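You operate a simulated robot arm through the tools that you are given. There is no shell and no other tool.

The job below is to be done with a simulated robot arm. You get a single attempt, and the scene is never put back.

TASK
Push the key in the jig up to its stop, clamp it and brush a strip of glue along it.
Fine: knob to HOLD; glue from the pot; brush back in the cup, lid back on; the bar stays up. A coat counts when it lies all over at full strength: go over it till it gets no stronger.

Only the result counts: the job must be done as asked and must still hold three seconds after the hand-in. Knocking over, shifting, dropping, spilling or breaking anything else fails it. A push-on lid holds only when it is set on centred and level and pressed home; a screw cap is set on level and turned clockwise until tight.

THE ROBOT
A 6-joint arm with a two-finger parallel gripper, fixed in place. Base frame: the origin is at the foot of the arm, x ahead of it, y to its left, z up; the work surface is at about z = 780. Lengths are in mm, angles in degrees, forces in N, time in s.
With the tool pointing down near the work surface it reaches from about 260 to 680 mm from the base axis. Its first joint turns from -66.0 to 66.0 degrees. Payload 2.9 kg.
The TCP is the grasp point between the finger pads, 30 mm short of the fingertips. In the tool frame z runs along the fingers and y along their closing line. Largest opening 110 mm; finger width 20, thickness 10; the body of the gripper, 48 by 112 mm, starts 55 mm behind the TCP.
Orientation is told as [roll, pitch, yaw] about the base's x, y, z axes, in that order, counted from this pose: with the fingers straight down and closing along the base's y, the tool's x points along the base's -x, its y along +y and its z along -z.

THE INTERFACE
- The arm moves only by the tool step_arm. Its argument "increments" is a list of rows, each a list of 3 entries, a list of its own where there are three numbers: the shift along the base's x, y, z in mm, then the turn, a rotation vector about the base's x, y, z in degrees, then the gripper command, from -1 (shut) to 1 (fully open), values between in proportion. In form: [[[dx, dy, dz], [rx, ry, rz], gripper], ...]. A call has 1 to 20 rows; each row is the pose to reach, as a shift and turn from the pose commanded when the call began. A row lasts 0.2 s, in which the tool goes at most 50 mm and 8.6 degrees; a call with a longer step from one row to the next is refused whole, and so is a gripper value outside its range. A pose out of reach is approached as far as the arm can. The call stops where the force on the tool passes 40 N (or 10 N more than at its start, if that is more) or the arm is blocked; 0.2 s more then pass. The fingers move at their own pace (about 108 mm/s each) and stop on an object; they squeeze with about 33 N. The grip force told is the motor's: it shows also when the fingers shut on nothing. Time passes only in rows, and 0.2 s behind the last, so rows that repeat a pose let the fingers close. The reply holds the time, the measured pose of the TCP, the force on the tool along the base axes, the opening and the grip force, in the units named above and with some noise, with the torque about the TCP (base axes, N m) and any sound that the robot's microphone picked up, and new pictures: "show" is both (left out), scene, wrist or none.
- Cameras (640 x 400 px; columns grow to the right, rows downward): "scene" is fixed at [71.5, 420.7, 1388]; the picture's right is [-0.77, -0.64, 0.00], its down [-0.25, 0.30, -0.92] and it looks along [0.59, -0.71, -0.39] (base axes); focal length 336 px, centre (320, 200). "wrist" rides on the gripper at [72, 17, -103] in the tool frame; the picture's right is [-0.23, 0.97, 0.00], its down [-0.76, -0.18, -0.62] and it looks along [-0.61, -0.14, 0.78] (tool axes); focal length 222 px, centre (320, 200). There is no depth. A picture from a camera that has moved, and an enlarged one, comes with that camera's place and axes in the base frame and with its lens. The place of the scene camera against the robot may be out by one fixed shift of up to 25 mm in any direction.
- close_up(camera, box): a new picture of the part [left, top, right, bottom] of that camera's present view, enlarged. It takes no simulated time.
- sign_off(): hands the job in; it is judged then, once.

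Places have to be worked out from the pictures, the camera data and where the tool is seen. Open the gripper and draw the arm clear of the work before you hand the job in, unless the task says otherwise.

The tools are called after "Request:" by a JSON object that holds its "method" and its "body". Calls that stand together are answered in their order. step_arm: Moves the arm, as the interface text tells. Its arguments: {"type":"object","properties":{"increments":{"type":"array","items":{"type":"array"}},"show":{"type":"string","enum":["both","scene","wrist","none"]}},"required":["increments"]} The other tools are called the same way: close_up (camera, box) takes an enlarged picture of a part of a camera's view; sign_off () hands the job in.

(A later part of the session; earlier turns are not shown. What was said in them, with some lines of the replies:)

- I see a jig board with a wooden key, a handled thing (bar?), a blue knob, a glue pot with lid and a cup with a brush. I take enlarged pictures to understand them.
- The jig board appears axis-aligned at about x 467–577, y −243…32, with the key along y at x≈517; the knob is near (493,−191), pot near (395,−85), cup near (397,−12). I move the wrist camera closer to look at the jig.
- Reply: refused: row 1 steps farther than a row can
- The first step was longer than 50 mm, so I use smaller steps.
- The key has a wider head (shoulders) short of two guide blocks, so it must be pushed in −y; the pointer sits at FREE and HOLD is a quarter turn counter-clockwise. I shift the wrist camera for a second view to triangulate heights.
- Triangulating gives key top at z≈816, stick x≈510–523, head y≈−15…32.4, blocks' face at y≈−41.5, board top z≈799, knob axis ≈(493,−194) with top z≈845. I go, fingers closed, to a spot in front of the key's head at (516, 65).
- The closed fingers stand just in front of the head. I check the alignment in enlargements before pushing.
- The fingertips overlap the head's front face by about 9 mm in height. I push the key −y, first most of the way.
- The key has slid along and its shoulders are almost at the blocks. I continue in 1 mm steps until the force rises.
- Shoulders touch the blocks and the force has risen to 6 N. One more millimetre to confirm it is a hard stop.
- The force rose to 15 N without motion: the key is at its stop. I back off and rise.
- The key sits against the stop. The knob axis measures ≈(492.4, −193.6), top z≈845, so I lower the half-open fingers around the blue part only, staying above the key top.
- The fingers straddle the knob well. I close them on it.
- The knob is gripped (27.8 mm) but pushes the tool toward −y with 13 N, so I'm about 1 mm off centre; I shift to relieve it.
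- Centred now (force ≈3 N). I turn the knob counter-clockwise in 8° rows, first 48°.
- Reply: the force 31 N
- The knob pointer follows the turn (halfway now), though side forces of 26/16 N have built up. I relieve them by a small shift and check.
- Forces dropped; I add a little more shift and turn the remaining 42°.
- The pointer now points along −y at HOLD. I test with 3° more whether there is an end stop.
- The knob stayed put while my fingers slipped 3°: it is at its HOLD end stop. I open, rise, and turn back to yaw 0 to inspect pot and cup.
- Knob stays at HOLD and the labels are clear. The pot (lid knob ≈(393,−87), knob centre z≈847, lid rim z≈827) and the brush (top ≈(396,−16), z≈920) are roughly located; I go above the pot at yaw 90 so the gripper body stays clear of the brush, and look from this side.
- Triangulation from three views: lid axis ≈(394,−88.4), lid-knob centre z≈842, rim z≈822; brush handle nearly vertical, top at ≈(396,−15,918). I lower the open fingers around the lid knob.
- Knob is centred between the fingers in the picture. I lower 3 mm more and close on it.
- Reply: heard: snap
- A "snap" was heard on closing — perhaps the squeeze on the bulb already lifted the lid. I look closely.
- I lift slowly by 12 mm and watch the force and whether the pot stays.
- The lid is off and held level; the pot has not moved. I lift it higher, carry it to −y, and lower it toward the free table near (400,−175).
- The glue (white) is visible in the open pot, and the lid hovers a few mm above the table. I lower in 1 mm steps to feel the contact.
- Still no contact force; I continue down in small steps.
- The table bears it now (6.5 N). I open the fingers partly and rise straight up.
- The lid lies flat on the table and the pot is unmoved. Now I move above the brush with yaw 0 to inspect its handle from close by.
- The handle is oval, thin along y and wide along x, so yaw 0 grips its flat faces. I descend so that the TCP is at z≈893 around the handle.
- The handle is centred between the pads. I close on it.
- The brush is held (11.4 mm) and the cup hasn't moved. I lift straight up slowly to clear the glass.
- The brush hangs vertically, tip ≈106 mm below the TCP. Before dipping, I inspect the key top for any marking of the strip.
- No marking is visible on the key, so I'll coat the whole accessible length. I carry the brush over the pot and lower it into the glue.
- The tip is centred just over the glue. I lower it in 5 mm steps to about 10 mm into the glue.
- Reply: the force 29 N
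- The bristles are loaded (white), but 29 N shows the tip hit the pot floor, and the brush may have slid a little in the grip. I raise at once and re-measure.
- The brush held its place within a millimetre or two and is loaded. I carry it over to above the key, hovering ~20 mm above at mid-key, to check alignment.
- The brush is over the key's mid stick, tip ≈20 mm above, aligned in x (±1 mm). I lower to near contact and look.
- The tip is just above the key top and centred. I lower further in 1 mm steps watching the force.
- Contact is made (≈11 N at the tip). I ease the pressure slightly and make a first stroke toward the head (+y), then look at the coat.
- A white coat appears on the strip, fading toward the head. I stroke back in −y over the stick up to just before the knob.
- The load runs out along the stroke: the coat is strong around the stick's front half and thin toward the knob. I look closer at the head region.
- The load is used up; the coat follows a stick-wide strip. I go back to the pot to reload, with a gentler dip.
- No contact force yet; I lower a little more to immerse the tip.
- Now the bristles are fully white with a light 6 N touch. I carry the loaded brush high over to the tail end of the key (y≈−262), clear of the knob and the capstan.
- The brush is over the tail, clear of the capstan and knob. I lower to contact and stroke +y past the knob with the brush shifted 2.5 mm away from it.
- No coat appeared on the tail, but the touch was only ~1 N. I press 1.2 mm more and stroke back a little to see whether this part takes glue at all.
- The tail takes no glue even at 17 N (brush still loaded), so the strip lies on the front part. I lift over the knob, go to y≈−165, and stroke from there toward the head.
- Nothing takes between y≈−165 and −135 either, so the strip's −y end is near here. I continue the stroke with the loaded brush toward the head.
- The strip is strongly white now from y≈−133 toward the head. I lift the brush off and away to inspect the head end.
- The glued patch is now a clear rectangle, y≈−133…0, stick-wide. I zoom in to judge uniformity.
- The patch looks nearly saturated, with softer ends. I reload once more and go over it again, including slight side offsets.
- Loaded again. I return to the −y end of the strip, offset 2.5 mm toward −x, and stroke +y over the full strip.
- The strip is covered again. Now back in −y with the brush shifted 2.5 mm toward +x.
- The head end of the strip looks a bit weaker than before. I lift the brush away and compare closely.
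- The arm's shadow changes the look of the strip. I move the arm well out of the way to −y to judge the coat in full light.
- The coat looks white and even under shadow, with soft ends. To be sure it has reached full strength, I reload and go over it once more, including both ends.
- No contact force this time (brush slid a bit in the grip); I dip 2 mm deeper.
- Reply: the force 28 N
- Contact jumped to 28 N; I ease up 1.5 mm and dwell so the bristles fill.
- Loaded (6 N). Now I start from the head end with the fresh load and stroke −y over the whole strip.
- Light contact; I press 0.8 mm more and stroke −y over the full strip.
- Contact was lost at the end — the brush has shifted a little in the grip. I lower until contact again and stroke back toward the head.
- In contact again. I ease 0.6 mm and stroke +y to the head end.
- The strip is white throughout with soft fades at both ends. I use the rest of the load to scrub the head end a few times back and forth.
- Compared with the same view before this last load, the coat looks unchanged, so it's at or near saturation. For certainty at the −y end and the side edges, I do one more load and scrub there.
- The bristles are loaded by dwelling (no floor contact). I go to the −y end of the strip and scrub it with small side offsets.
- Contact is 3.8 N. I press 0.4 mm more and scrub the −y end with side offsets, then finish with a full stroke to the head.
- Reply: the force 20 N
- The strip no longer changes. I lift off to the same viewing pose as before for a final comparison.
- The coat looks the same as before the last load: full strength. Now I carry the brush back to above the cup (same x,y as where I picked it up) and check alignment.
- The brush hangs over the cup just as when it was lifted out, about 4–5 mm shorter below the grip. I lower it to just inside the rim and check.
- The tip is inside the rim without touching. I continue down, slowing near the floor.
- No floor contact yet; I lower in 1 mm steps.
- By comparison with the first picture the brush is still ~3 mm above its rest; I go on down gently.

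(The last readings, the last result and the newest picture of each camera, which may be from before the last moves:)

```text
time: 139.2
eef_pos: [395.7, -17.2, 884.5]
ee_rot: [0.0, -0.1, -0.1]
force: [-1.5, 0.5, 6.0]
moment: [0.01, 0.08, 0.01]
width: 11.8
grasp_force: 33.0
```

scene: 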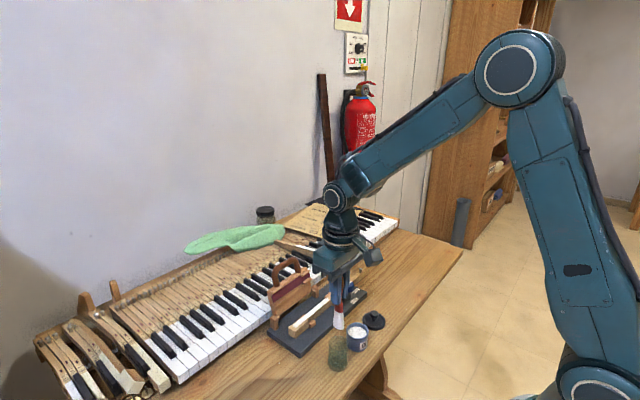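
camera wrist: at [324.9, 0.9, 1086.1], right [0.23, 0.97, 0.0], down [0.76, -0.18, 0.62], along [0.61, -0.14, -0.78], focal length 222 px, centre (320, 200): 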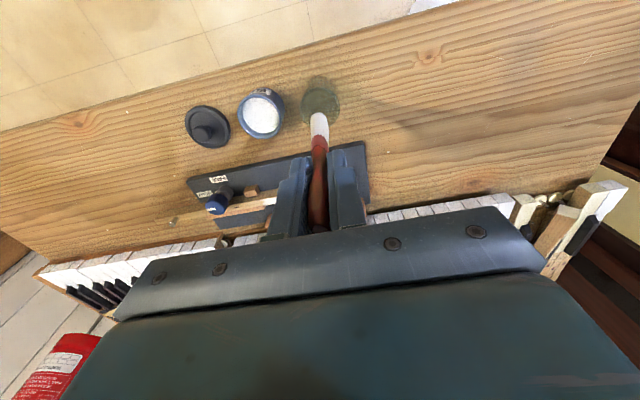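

Floor contact (6 N). I open the fingers in stages and then look at how the brush stands.

Request:
{"method": "step_arm", "body": {"increments": [[[0, 0, 0.5], [0, 0, 0], -0.6], [[0, 0, 0.5], [0, 0, 0], -0.5], [[0, 0, 0.5], [0, 0, 0], -0.3], [[0, 0, 0.5], [0, 0, 0], 0], [[0, 0, 0.5], [0, 0, 0], 0], [[0, 0, 0.5], [0, 0, 0], 0]], "show": "wrist"}}

Request:
{"method": "close_up", "body": {"camera": "wrist", "box": [220, 60, 420, 210]}}

Request:
{"method": "close_up", "body": {"camera": "scene", "box": [310, 280, 370, 375]}}

```text
time: 140.6
eef_pos: [396.4, -17.2, 885.2]
ee_rot: [0.0, 0.0, 0.0]
force: [1.3, -0.2, -0.8]
moment: [0.02, 0.02, -0.03]
width: 55.0
grasp_force: 0.1
camera wrist: at [324.5, 0.6, 989.2], right [0.23, 0.97, 0.0], down [0.76, -0.18, 0.62], along [0.61, -0.14, -0.78], focal length 222 px, centre (320, 200)
```

wrist: 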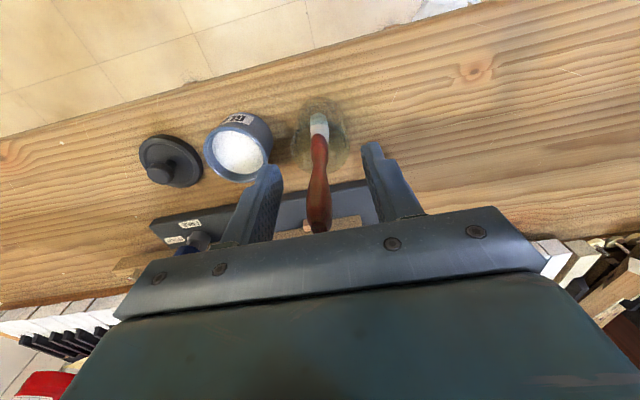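

```text
2.67 times, centred on (320, 135) of wrist
camera zoom: at [324.5, 0.6, 989.2], right [0.23, 0.97, 0.0], down [0.76, -0.18, 0.62], along [0.61, -0.14, -0.78], focal length 592 px, centre (320, 373)
```

zoom: 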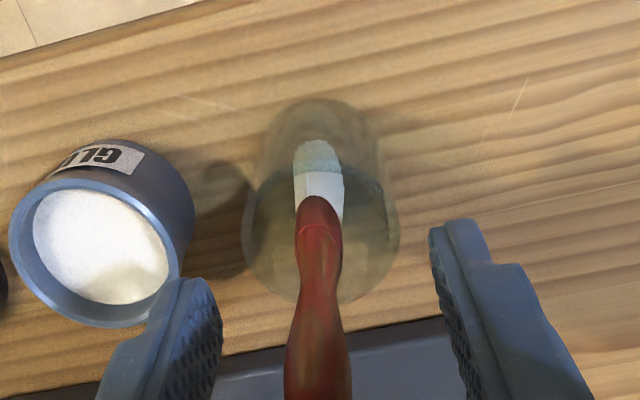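

```text
4.21 times, centred on (340, 328) of scene
camera zoom: at [71.5, 420.7, 1388.0], right [-0.77, -0.64, 0.0], down [-0.25, 0.3, -0.92], along [0.59, -0.71, -0.39], focal length 1414 px, centre (236, -337)
```

zoom: 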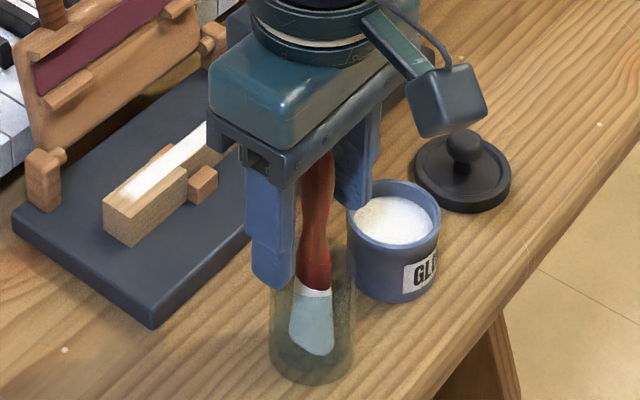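

The brush stands in the cup by itself. I raise the arm straight up and check.

Request:
{"method": "step_arm", "body": {"increments": [[[0, 0, 20], [0, 0, 0], 0], [[0, 0, 50], [0, 0, 0], 0], [[0, 0, 90], [0, 0, 0], 0], [[0, 0, 110], [0, 0, 0], 0], [[0, 0, 110], [0, 0, 0], 0]], "show": "wrist"}}

Request:
{"method": "close_up", "body": {"camera": "scene", "box": [310, 290, 390, 380]}}

Request:
{"method": "close_up", "body": {"camera": "wrist", "box": [160, 60, 400, 200]}}

```text
time: 141.8
eef_pos: [396.0, -16.7, 996.2]
ee_rot: [0.0, 0.1, 0.1]
force: [0.3, -0.1, -0.1]
moment: [0.01, -0.01, 0.04]
width: 55.1
grasp_force: 0.0
camera wrist: at [324.9, -0.2, 1099.7], right [0.23, 0.97, 0.0], down [0.76, -0.18, 0.62], along [0.61, -0.14, -0.78], focal length 222 px, centre (320, 200)
```

wrist: 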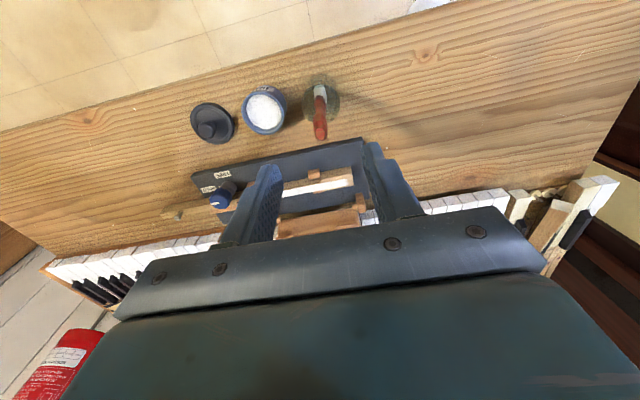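

```text
4.44 times, centred on (350, 335) of scene
camera zoom: at [71.5, 420.7, 1388.0], right [-0.77, -0.64, 0.0], down [-0.25, 0.3, -0.92], along [0.59, -0.71, -0.39], focal length 1493 px, centre (187, -400)
```

zoom: 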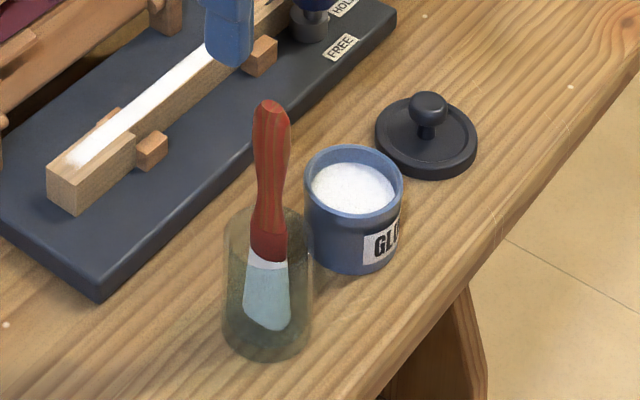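

```text
2.67 times, centred on (280, 130) of wrist
camera zoom: at [324.9, -0.2, 1099.7], right [0.23, 0.97, 0.0], down [0.76, -0.18, 0.62], along [0.61, -0.14, -0.78], focal length 592 px, centre (427, 387)
```

zoom: 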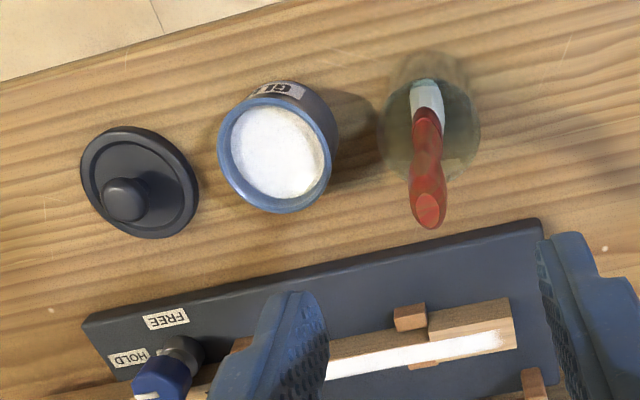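

Brush is back in the cup, upright. Next the lid: I go back above it with yaw 90, exactly over where I released it.

Request:
{"method": "step_arm", "body": {"increments": [[[0, -14, 0], [0, 0, 8], -0.2], [[0, -28, 0], [0, 0, 16], -0.2], [[0, -42, 0], [0, 0, 24], -0.2], [[0, -56, 0], [0, 0, 32], -0.2], [[0, -70, 0], [0, 0, 40], -0.2], [[0, -84, 0], [0, 0, 48], -0.2], [[0, -98, 0], [0, 0, 56], -0.2], [[2, -112, 0], [0, 0, 64], -0.2], [[3.5, -126, 0], [0, 0, 72], -0.2], [[3.5, -140, 0], [0, 0, 80], -0.2], [[3.5, -154, -5], [0, 0, 88], -0.2], [[3.5, -158.3, -30], [0, 0, 90], -0.2], [[3.5, -158.3, -75], [0, 0, 90], -0.2], [[3.5, -158.3, -100], [0, 0, 90], -0.2], [[3.5, -158.3, -100], [0, 0, 90], -0.2]], "show": "wrist"}}

Request:
{"method": "close_up", "body": {"camera": "wrist", "box": [220, 80, 420, 210]}}

```text
time: 145.0
eef_pos: [398.9, -176.1, 894.9]
ee_rot: [0.0, 0.0, 90.0]
force: [0.1, -0.1, 0.2]
moment: [-0.01, 0.0, 0.02]
width: 44.0
grasp_force: 0.1
camera wrist: at [383.2, -247.3, 998.8], right [-0.97, 0.23, 0.0], down [0.18, 0.76, 0.62], along [0.14, 0.61, -0.78], focal length 222 px, centre (320, 200)
```

wrist: 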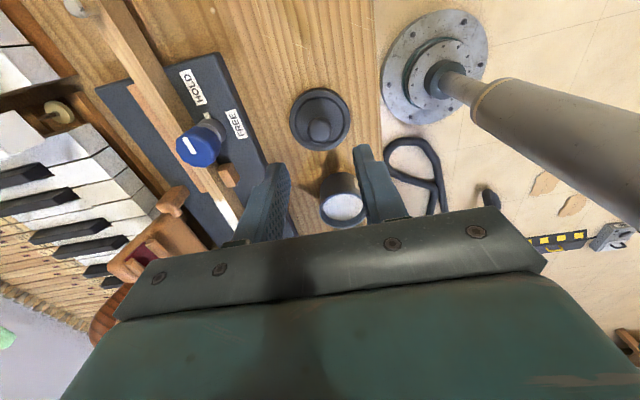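

```text
3.08 times, centred on (320, 145) of wrist
camera zoom: at [383.2, -247.3, 998.8], right [-0.97, 0.23, 0.0], down [0.18, 0.76, 0.62], along [0.14, 0.61, -0.78], focal length 684 px, centre (320, 369)
```

zoom: 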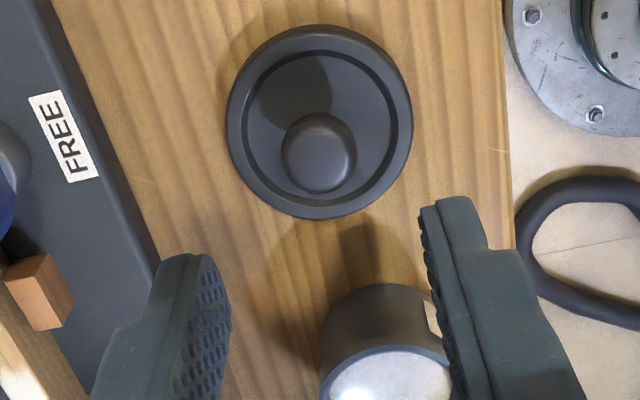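

The lid is centred below. I descend to the same height as at release.

Request:
{"method": "step_arm", "body": {"increments": [[[0, 0, -25], [0, 0, 0], -0.2], [[0, 0, -45], [0, 0, 0], -0.2], [[0, 0, -58], [0, 0, 0], -0.2], [[0, 0, -66], [0, 0, 0], -0.2], [[0, 0, -67], [0, 0, 0], -0.2], [[0, 0, -67], [0, 0, 0], -0.2]], "show": "none"}}

Request:
{"method": "close_up", "body": {"camera": "wrist", "box": [220, 80, 420, 210]}}

Request:
{"method": "close_up", "body": {"camera": "scene", "box": [340, 285, 410, 345]}}

```text
time: 146.4
eef_pos: [400.2, -176.2, 827.8]
ee_rot: [0.0, 0.1, 90.0]
force: [-0.2, -0.3, 0.3]
moment: [-0.02, 0.01, 0.01]
width: 44.1
grasp_force: 0.0
```

```text
3.08 times, centred on (320, 145) of wrist
camera zoom: at [383.9, -247.2, 931.8], right [-0.97, 0.23, 0.0], down [0.18, 0.76, 0.62], along [0.14, 0.61, -0.78], focal length 684 px, centre (320, 369)
```

zoom: 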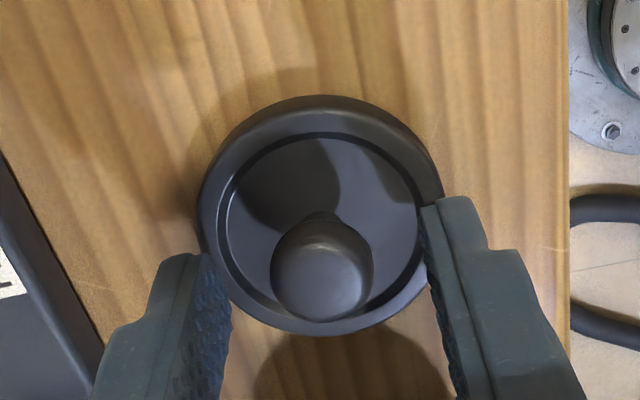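

```text
6.67 times, centred on (375, 315) of scene
camera zoom: at [71.5, 420.7, 1388.0], right [-0.77, -0.64, 0.0], down [-0.25, 0.3, -0.92], along [0.59, -0.71, -0.39], focal length 2239 px, centre (-47, -567)
```

zoom: 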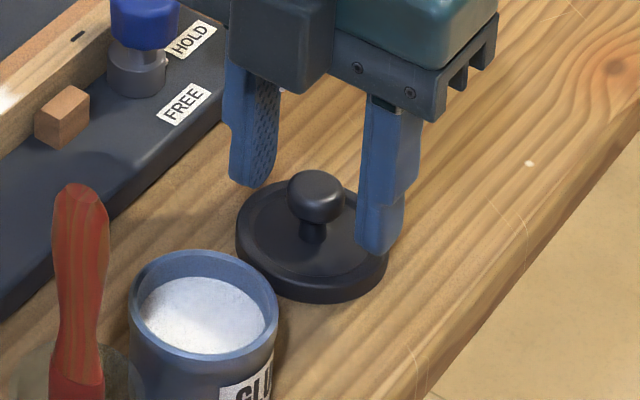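

Aligned as at release. I close on the knob and check.

Request:
{"method": "step_arm", "body": {"increments": [[[0, 0, 0], [0, 0, 0], -1], [[0, 0, 0], [0, 0, 0], -1], [[0, 0, 0], [0, 0, 0], -1]], "show": "none"}}

Request:
{"method": "step_arm", "body": {"increments": [[[0, 0, 5], [0, 0, 0], -1], [[0, 0, 12], [0, 0, 0], -1], [[0, 0, 20], [0, 0, 0], -1], [[0, 0, 20], [0, 0, 0], -1]], "show": "none"}}

Request:
{"method": "close_up", "body": {"camera": "wrist", "box": [220, 80, 420, 210]}}

Request:
{"method": "close_up", "body": {"camera": "scene", "box": [340, 285, 410, 345]}}

```text
time: 147.2
eef_pos: [400.9, -175.5, 829.1]
ee_rot: [0.0, 0.0, 90.0]
force: [-0.7, -0.3, -0.1]
moment: [0.02, 0.0, 0.0]
width: 18.8
grasp_force: 33.0
```

```text
time: 148.2
eef_pos: [400.1, -175.4, 847.7]
ee_rot: [0.0, 0.0, 89.9]
force: [-0.1, -0.3, -0.8]
moment: [-0.03, 0.01, 0.03]
width: 18.6
grasp_force: 32.9
```

```text
3.08 times, centred on (320, 145) of wrist
camera zoom: at [383.8, -246.7, 952.1], right [-0.97, 0.23, 0.0], down [0.18, 0.76, 0.62], along [0.14, 0.61, -0.78], focal length 684 px, centre (320, 369)
```

zoom: 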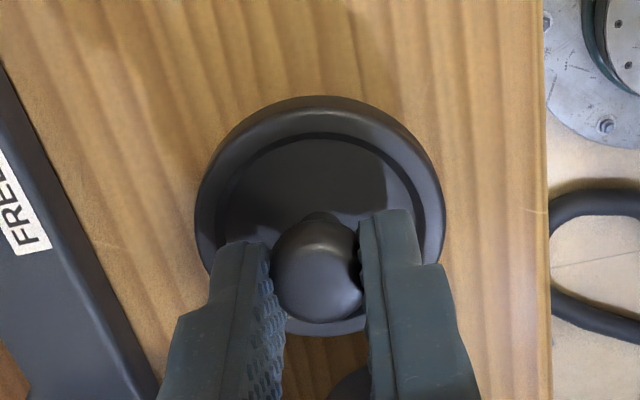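

```text
6.67 times, centred on (375, 315) of scene
camera zoom: at [71.5, 420.7, 1388.0], right [-0.77, -0.64, 0.0], down [-0.25, 0.3, -0.92], along [0.59, -0.71, -0.39], focal length 2239 px, centre (-47, -567)
```

zoom: 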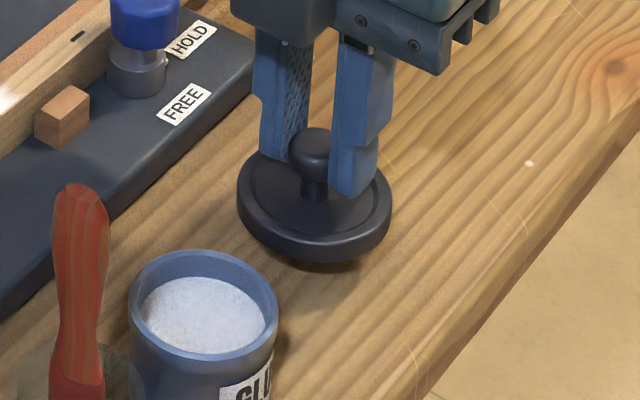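

The lid is held level. I carry it back over the pot axis and hover above.

Request:
{"method": "step_arm", "body": {"increments": [[[0, 0, 25], [0, 0, 0], -1], [[0, 0, 54], [0, 0, 0], -1], [[-2, 30, 54], [0, 0, 0], -1], [[-4, 62, 54], [0, 0, 0], -1], [[-5.5, 86.5, 50], [0, 0, 0], -1], [[-5.5, 86.5, 38], [0, 0, 0], -1], [[-5.5, 86.5, 30], [0, 0, 0], -1], [[-5.5, 86.5, 30], [0, 0, 0], -1]], "show": "none"}}

Request:
{"method": "close_up", "body": {"camera": "wrist", "box": [220, 80, 420, 210]}}

Request:
{"method": "close_up", "body": {"camera": "scene", "box": [320, 285, 390, 360]}}

```text
time: 150.0
eef_pos: [394.4, -89.5, 878.6]
ee_rot: [0.0, 0.0, 90.0]
force: [0.4, 0.1, 0.1]
moment: [-0.05, -0.03, -0.01]
width: 18.8
grasp_force: 33.7
```

```text
3.08 times, centred on (320, 145) of wrist
camera zoom: at [377.8, -161.0, 982.1], right [-0.97, 0.23, 0.0], down [0.18, 0.76, 0.62], along [0.14, 0.61, -0.78], focal length 684 px, centre (320, 369)
```

zoom: 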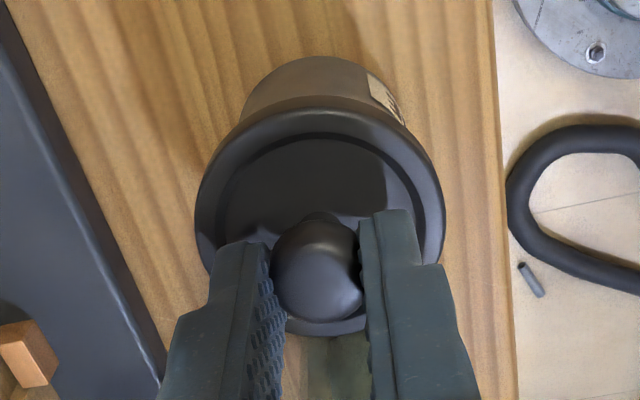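

```text
5.33 times, centred on (355, 322) of scene
camera zoom: at [71.5, 420.7, 1388.0], right [-0.77, -0.64, 0.0], down [-0.25, 0.3, -0.92], along [0.59, -0.71, -0.39], focal length 1791 px, centre (133, -453)
```

zoom: 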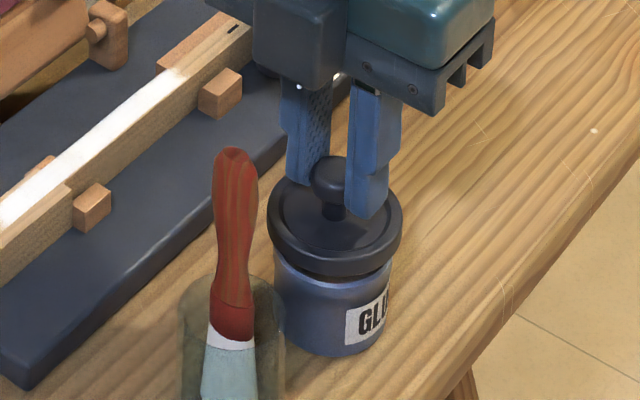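

The lid hovers concentric above the pot. I lower it gradually, watching for contact.

Request:
{"method": "step_arm", "body": {"increments": [[[0, 0, -4], [0, 0, 0], -1], [[0, 0, -7], [0, 0, 0], -1], [[0, 0, -9], [0, 0, 0], -1], [[0, 0, -10.5], [0, 0, 0], -1], [[0, 0, -12], [0, 0, 0], -1], [[0, 0, -12], [0, 0, 0], -1]], "show": "none"}}

Request:
{"method": "close_up", "body": {"camera": "scene", "box": [320, 285, 390, 360]}}

```text
time: 151.4
eef_pos: [393.8, -89.4, 867.3]
ee_rot: [0.0, 0.1, 90.0]
force: [0.7, -0.3, -0.6]
moment: [-0.01, 0.02, -0.01]
width: 18.9
grasp_force: 33.3
```

```text
5.33 times, centred on (355, 322) of scene
camera zoom: at [71.5, 420.7, 1388.0], right [-0.77, -0.64, 0.0], down [-0.25, 0.3, -0.92], along [0.59, -0.71, -0.39], focal length 1791 px, centre (133, -453)
```

zoom: 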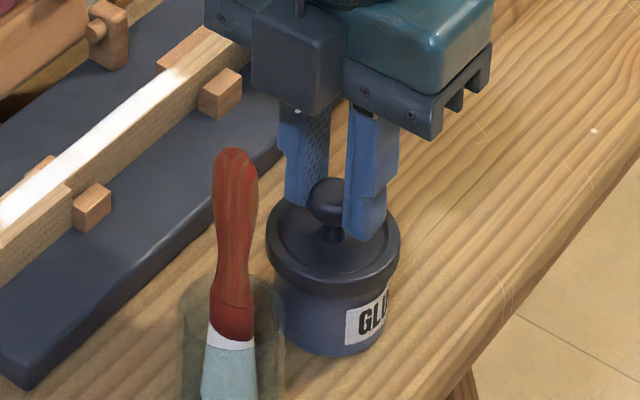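

Request:
{"method": "step_arm", "body": {"increments": [[[0, 0, -1], [0, 0, 0], -1], [[0, 0, -2], [0, 0, 0], -1], [[0, 0, -3], [0, 0, 0], -1], [[0, 0, -3], [0, 0, 0], -1]], "show": "none"}}

Request:
{"method": "close_up", "body": {"camera": "scene", "box": [330, 300, 385, 355]}}

Request:
{"method": "close_up", "body": {"camera": "wrist", "box": [220, 80, 420, 210]}}

```text
time: 152.4
eef_pos: [395.2, -89.3, 863.3]
ee_rot: [0.0, -0.1, 90.0]
force: [-0.2, -0.1, 0.2]
moment: [0.01, -0.03, -0.03]
width: 18.7
grasp_force: 33.5
```

```text
7.27 times, centred on (358, 328) of scene
camera zoom: at [71.5, 420.7, 1388.0], right [-0.77, -0.64, 0.0], down [-0.25, 0.3, -0.92], along [0.59, -0.71, -0.39], focal length 2442 px, centre (47, -727)
```

zoom: 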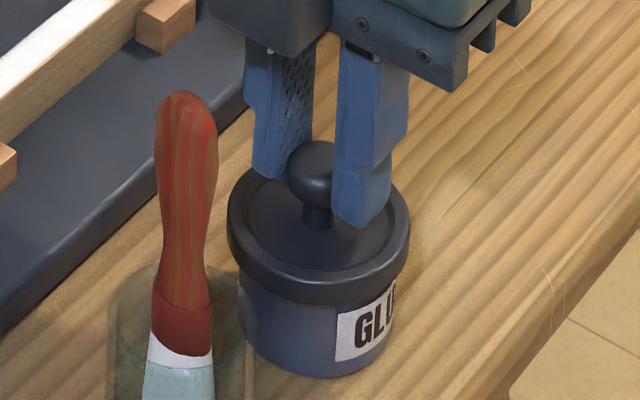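

```text
3.08 times, centred on (320, 145) of wrist
camera zoom: at [378.1, -160.9, 966.9], right [-0.97, 0.23, 0.0], down [0.18, 0.76, 0.62], along [0.14, 0.61, -0.78], focal length 684 px, centre (320, 369)
```

zoom: 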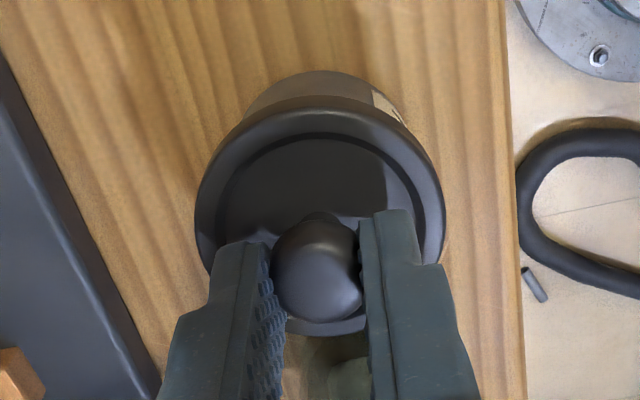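

No contact yet; I continue in 1 mm steps.

Request:
{"method": "step_arm", "body": {"increments": [[[0, 0, -1], [0, 0, 0], -1], [[0, 0, -2], [0, 0, 0], -1], [[0, 0, -2], [0, 0, 0], -1]], "show": "none"}}

Request:
{"method": "step_arm", "body": {"increments": [[[0, 0, -1], [0, 0, 0], -1], [[0, 0, -2], [0, 0, 0], -1], [[0, 0, -2], [0, 0, 0], -1]], "show": "none"}}

Request:
{"method": "close_up", "body": {"camera": "scene", "box": [330, 300, 385, 355]}}

```text
time: 153.1
eef_pos: [394.0, -89.3, 863.6]
ee_rot: [-0.1, 0.0, 90.0]
force: [-4.0, 0.9, 7.2]
moment: [0.04, 0.1, -0.01]
width: 19.1
grasp_force: 32.7
heard: snap
stopped in row 3: the force on the tool passed its limit at 42 N (the readings are from after the stop); the commanded pose is now the measured one
```

```text
time: 153.8
eef_pos: [393.9, -88.3, 863.5]
ee_rot: [-0.1, 0.0, 89.9]
force: [-4.6, 0.9, 7.4]
moment: [0.0, 0.12, 0.0]
width: 18.5
grasp_force: 33.0
stopped in row 3: the force on the tool passed its limit at 42 N (the readings are from after the stop); the commanded pose is now the measured one
```

```text
7.27 times, centred on (358, 328) of scene
camera zoom: at [71.3, 420.7, 1388.0], right [-0.77, -0.64, 0.0], down [-0.25, 0.3, -0.92], along [0.59, -0.71, -0.39], focal length 2442 px, centre (47, -727)
```

zoom: 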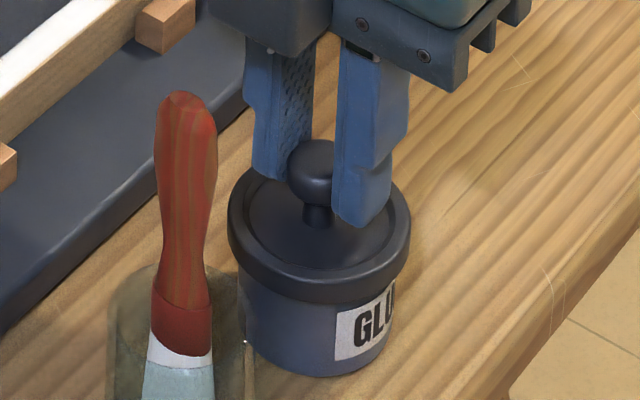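

A "snap" and a hard 42 N stop: the lid is pressed home. I open the fingers and check that it stays.

Request:
{"method": "step_arm", "body": {"increments": [[[0, 0, 0], [0, 0, 0], -0.5], [[0, 0, 0], [0, 0, 0], -0.2], [[0, 0, 0], [0, 0, 0], -0.2], [[0, 0, 0], [0, 0, 0], -0.2]], "show": "none"}}

Request:
{"method": "step_arm", "body": {"increments": [[[0, 0, 10], [0, 0, 0], -0.2], [[0, 0, 30], [0, 0, 0], -0.2], [[0, 0, 60], [0, 0, 0], -0.2], [[0, 0, 80], [0, 0, 0], -0.2], [[0, 0, 80], [0, 0, 0], -0.2]], "show": "wrist"}}

Request:
{"method": "close_up", "body": {"camera": "scene", "box": [315, 300, 385, 375]}}

Request:
{"method": "close_up", "body": {"camera": "wrist", "box": [240, 60, 400, 190]}}

```text
time: 154.8
eef_pos: [395.0, -88.8, 863.0]
ee_rot: [0.0, 0.0, 90.0]
force: [0.3, -0.7, 0.1]
moment: [-0.01, 0.01, 0.0]
width: 43.9
grasp_force: 0.1
```

```text
time: 155.9
eef_pos: [396.1, -88.4, 943.6]
ee_rot: [-0.1, -0.1, 90.0]
force: [-0.3, -0.3, 0.1]
moment: [-0.01, 0.01, -0.02]
width: 43.9
grasp_force: 0.0
camera wrist: at [378.2, -161.1, 1046.5], right [-0.97, 0.23, 0.0], down [0.18, 0.76, 0.62], along [0.14, 0.61, -0.78], focal length 222 px, centre (320, 200)
```

wrist: 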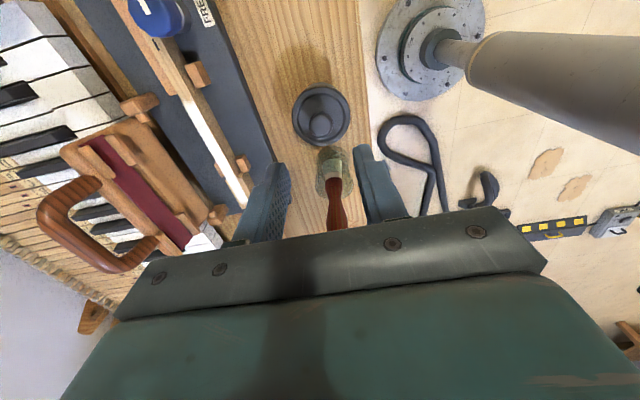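

```text
5.33 times, centred on (350, 338) of scene
camera zoom: at [71.5, 420.7, 1388.0], right [-0.77, -0.64, 0.0], down [-0.25, 0.3, -0.92], along [0.59, -0.71, -0.39], focal length 1791 px, centre (160, -533)
```

zoom: 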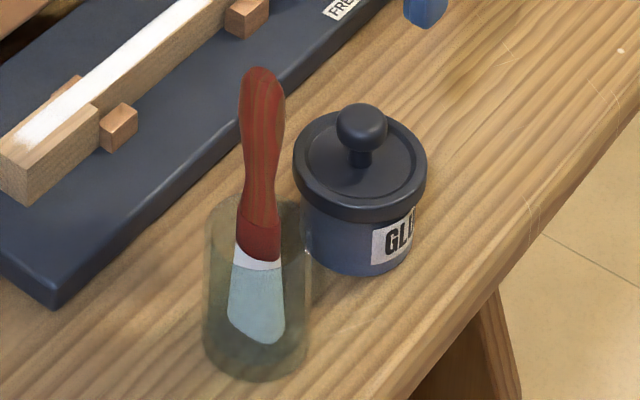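

```text
3.08 times, centred on (320, 125) of wrist
camera zoom: at [378.2, -161.1, 1046.5], right [-0.97, 0.23, 0.0], down [0.18, 0.76, 0.62], along [0.14, 0.61, -0.78], focal length 684 px, centre (320, 431)
```

zoom: 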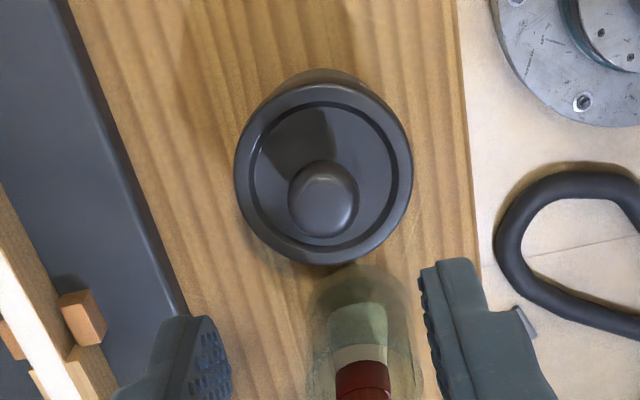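

The lid sits exactly as in the original picture, pot and cup unmoved. I withdraw the arm upward and back to the start pose with an open gripper.

Request:
{"method": "step_arm", "body": {"increments": [[[0, 0, 40], [0, 0, 0], 0.2], [[0, 0, 85], [0, 0, -8], 0.5], [[5, 5, 130], [0, 0, -16], 1], [[10, 15, 170], [0, 0, -24], 1], [[15, 25, 205], [0, 0, -32], 1], [[20, 35, 235], [0, 0, -40], 1], [[25, 45, 260], [0, 0, -48], 1], [[30, 55, 280], [0, 0, -56], 1], [[35, 65, 290], [0, 0, -64], 1], [[40, 75, 292], [0, 0, -72], 1], [[50, 83, 292], [0, 0, -80], 1], [[60, 90, 292], [0, 0, -88], 1], [[62, 90, 292], [0, 0, -90], 1], [[62, 90, 292], [0, 0, -90], 1]], "show": "both"}}

Request:
{"method": "close_up", "body": {"camera": "scene", "box": [260, 250, 390, 370]}}

Request:
{"method": "close_up", "body": {"camera": "wrist", "box": [190, 20, 360, 160]}}

```text
time: 158.9
eef_pos: [457.0, 1.6, 1235.8]
ee_rot: [-0.1, 0.0, -0.1]
force: [-0.5, -0.4, -0.3]
moment: [0.01, 0.01, 0.02]
width: 109.9
grasp_force: 0.1
camera wrist: at [385.2, 18.7, 1338.5], right [0.23, 0.97, 0.0], down [0.76, -0.18, 0.62], along [0.61, -0.14, -0.78], focal length 222 px, centre (320, 200)
```

scene: 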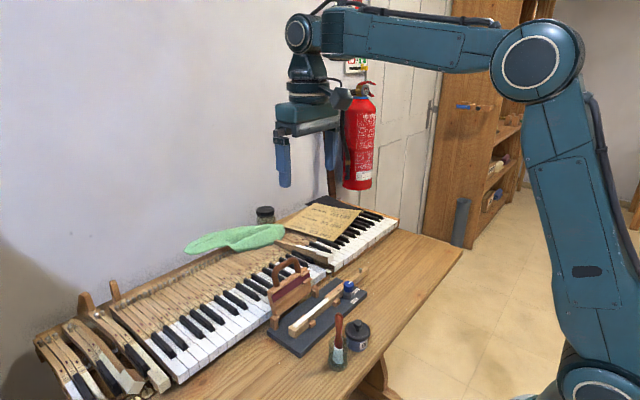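
wrist: 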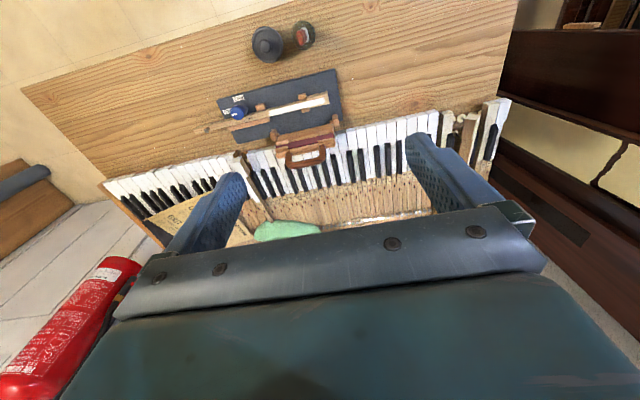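

```text
3.33 times, centred on (325, 310) of scene
camera zoom: at [71.5, 420.7, 1388.0], right [-0.77, -0.64, 0.0], down [-0.25, 0.3, -0.92], along [0.59, -0.71, -0.39], focal length 1119 px, centre (303, -167)
```

zoom: 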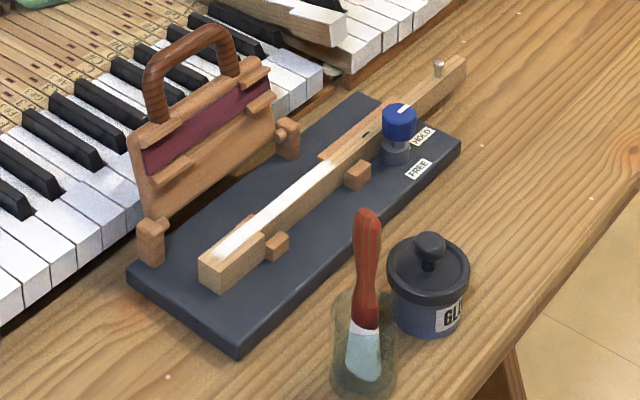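

```text
2.86 times, centred on (275, 90) of wrist
camera zoom: at [385.2, 18.7, 1338.5], right [0.23, 0.97, 0.0], down [0.76, -0.18, 0.62], along [0.61, -0.14, -0.78], focal length 635 px, centre (449, 514)
```

zoom: 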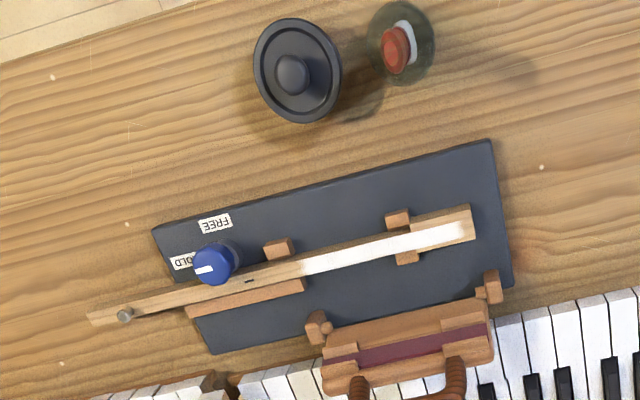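

Everything looks in place. I make last enlarged checks of the coat in this light, the shoulder at its stop, the knob and the lid.

Request:
{"method": "close_up", "body": {"camera": "wrist", "box": [262, 86, 342, 136]}}

Request:
{"method": "close_up", "body": {"camera": "scene", "box": [315, 285, 355, 315]}}

Request:
{"method": "close_up", "body": {"camera": "scene", "box": [298, 305, 338, 340]}}

Request:
{"method": "close_up", "body": {"camera": "scene", "box": [328, 310, 378, 360]}}

Request:
{"method": "close_up", "body": {"camera": "scene", "box": [325, 270, 375, 305]}}

```text
8.00 times, centred on (302, 111) of wrist
camera zoom: at [385.2, 18.7, 1338.5], right [0.23, 0.97, 0.0], down [0.76, -0.18, 0.62], along [0.61, -0.14, -0.78], focal length 1777 px, centre (464, 912)
```

zoom: 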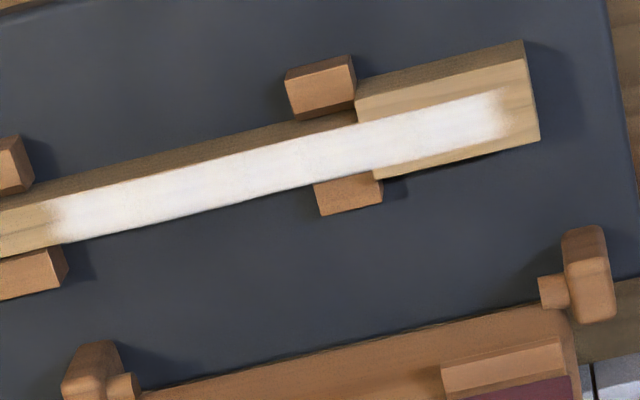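

```text
13.33 times, centred on (335, 300) of scene
camera zoom: at [71.5, 420.7, 1388.0], right [-0.77, -0.64, 0.0], down [-0.25, 0.3, -0.92], along [0.59, -0.71, -0.39], focal length 4478 px, centre (120, -1133)
```

zoom: 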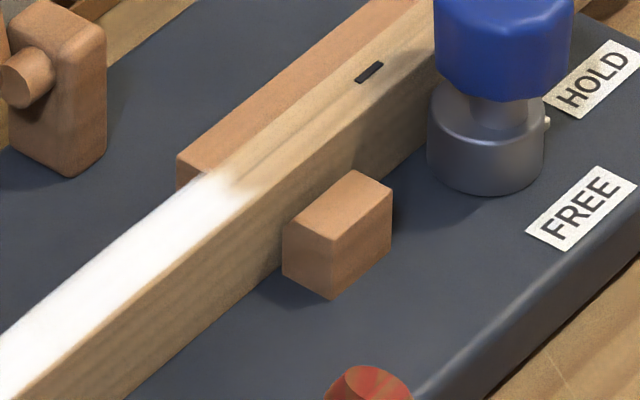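

```text
11.43 times, centred on (318, 322) of scene
camera zoom: at [71.5, 420.7, 1388.0], right [-0.77, -0.64, 0.0], down [-0.25, 0.3, -0.92], along [0.59, -0.71, -0.39], focal length 3838 px, centre (343, -1200)
```

zoom: 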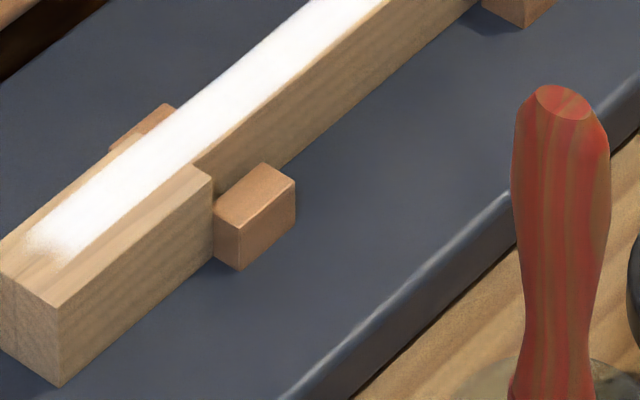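

```text
8.00 times, centred on (353, 335) of scene
camera zoom: at [71.5, 420.7, 1388.0], right [-0.77, -0.64, 0.0], down [-0.25, 0.3, -0.92], along [0.59, -0.71, -0.39], focal length 2687 px, centre (56, -880)
```

zoom: 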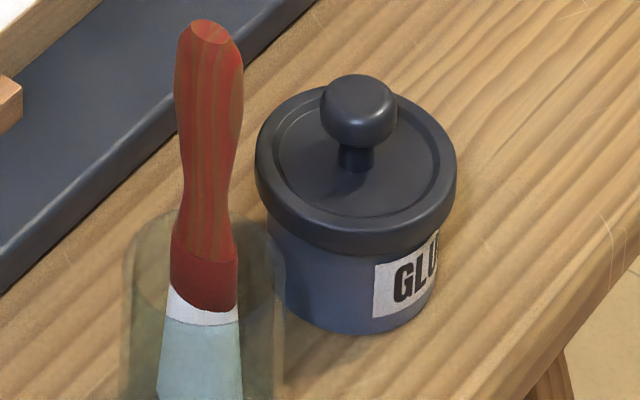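

```text
11.43 times, centred on (350, 288) of scene
camera zoom: at [71.5, 420.7, 1388.0], right [-0.77, -0.64, 0.0], down [-0.25, 0.3, -0.92], along [0.59, -0.71, -0.39], focal length 3838 px, centre (-23, -800)
```

zoom: 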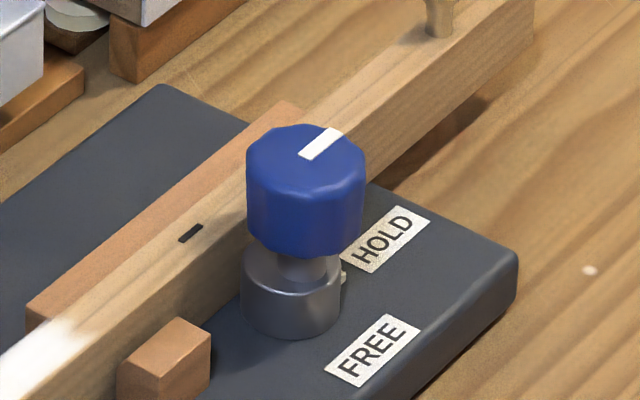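

The strip is evenly white, the key's shoulder sits against its stop blocks and the knob points at HOLD. The bar is up, the brush is in the cup, the lid is on level and pressed home, and the arm is clear. I hand the job in.

Request:
{"method": "sign_off", "body": {}}

```text
The job is handed in.
```

I did every step of the job and handed it in; I haven't seen the verdict.

- **Key:** pushed in −y until its shoulders met the stop blocks. The force rose to 15 N without further movement, and the last pictures still show it against the blocks.
- **Clamp:** the knob is turned to HOLD, up to its end stop. The bar stayed up.
- **Glue:** the strip runs along the key from just short of its head end to about 45 mm before the knob. I used five brush loads from the pot; the later ones made it no whiter. The rest of the key that I tried took no glue.
- **Brush and pot:** the brush stands in the cup again. The lid is back on level, and I heard it snap when I pressed it home. Pot and cup look unmoved in the pictures.
- **Arm:** back at its starting position with the gripper open.

On the first lid grip I heard a snap: the squeeze popped the lid loose before I lifted it. Two dips pushed the brush against something solid in the pot at just under 30 N, and the brush slid a few millimetres in the grip. Neither left a visible mark.
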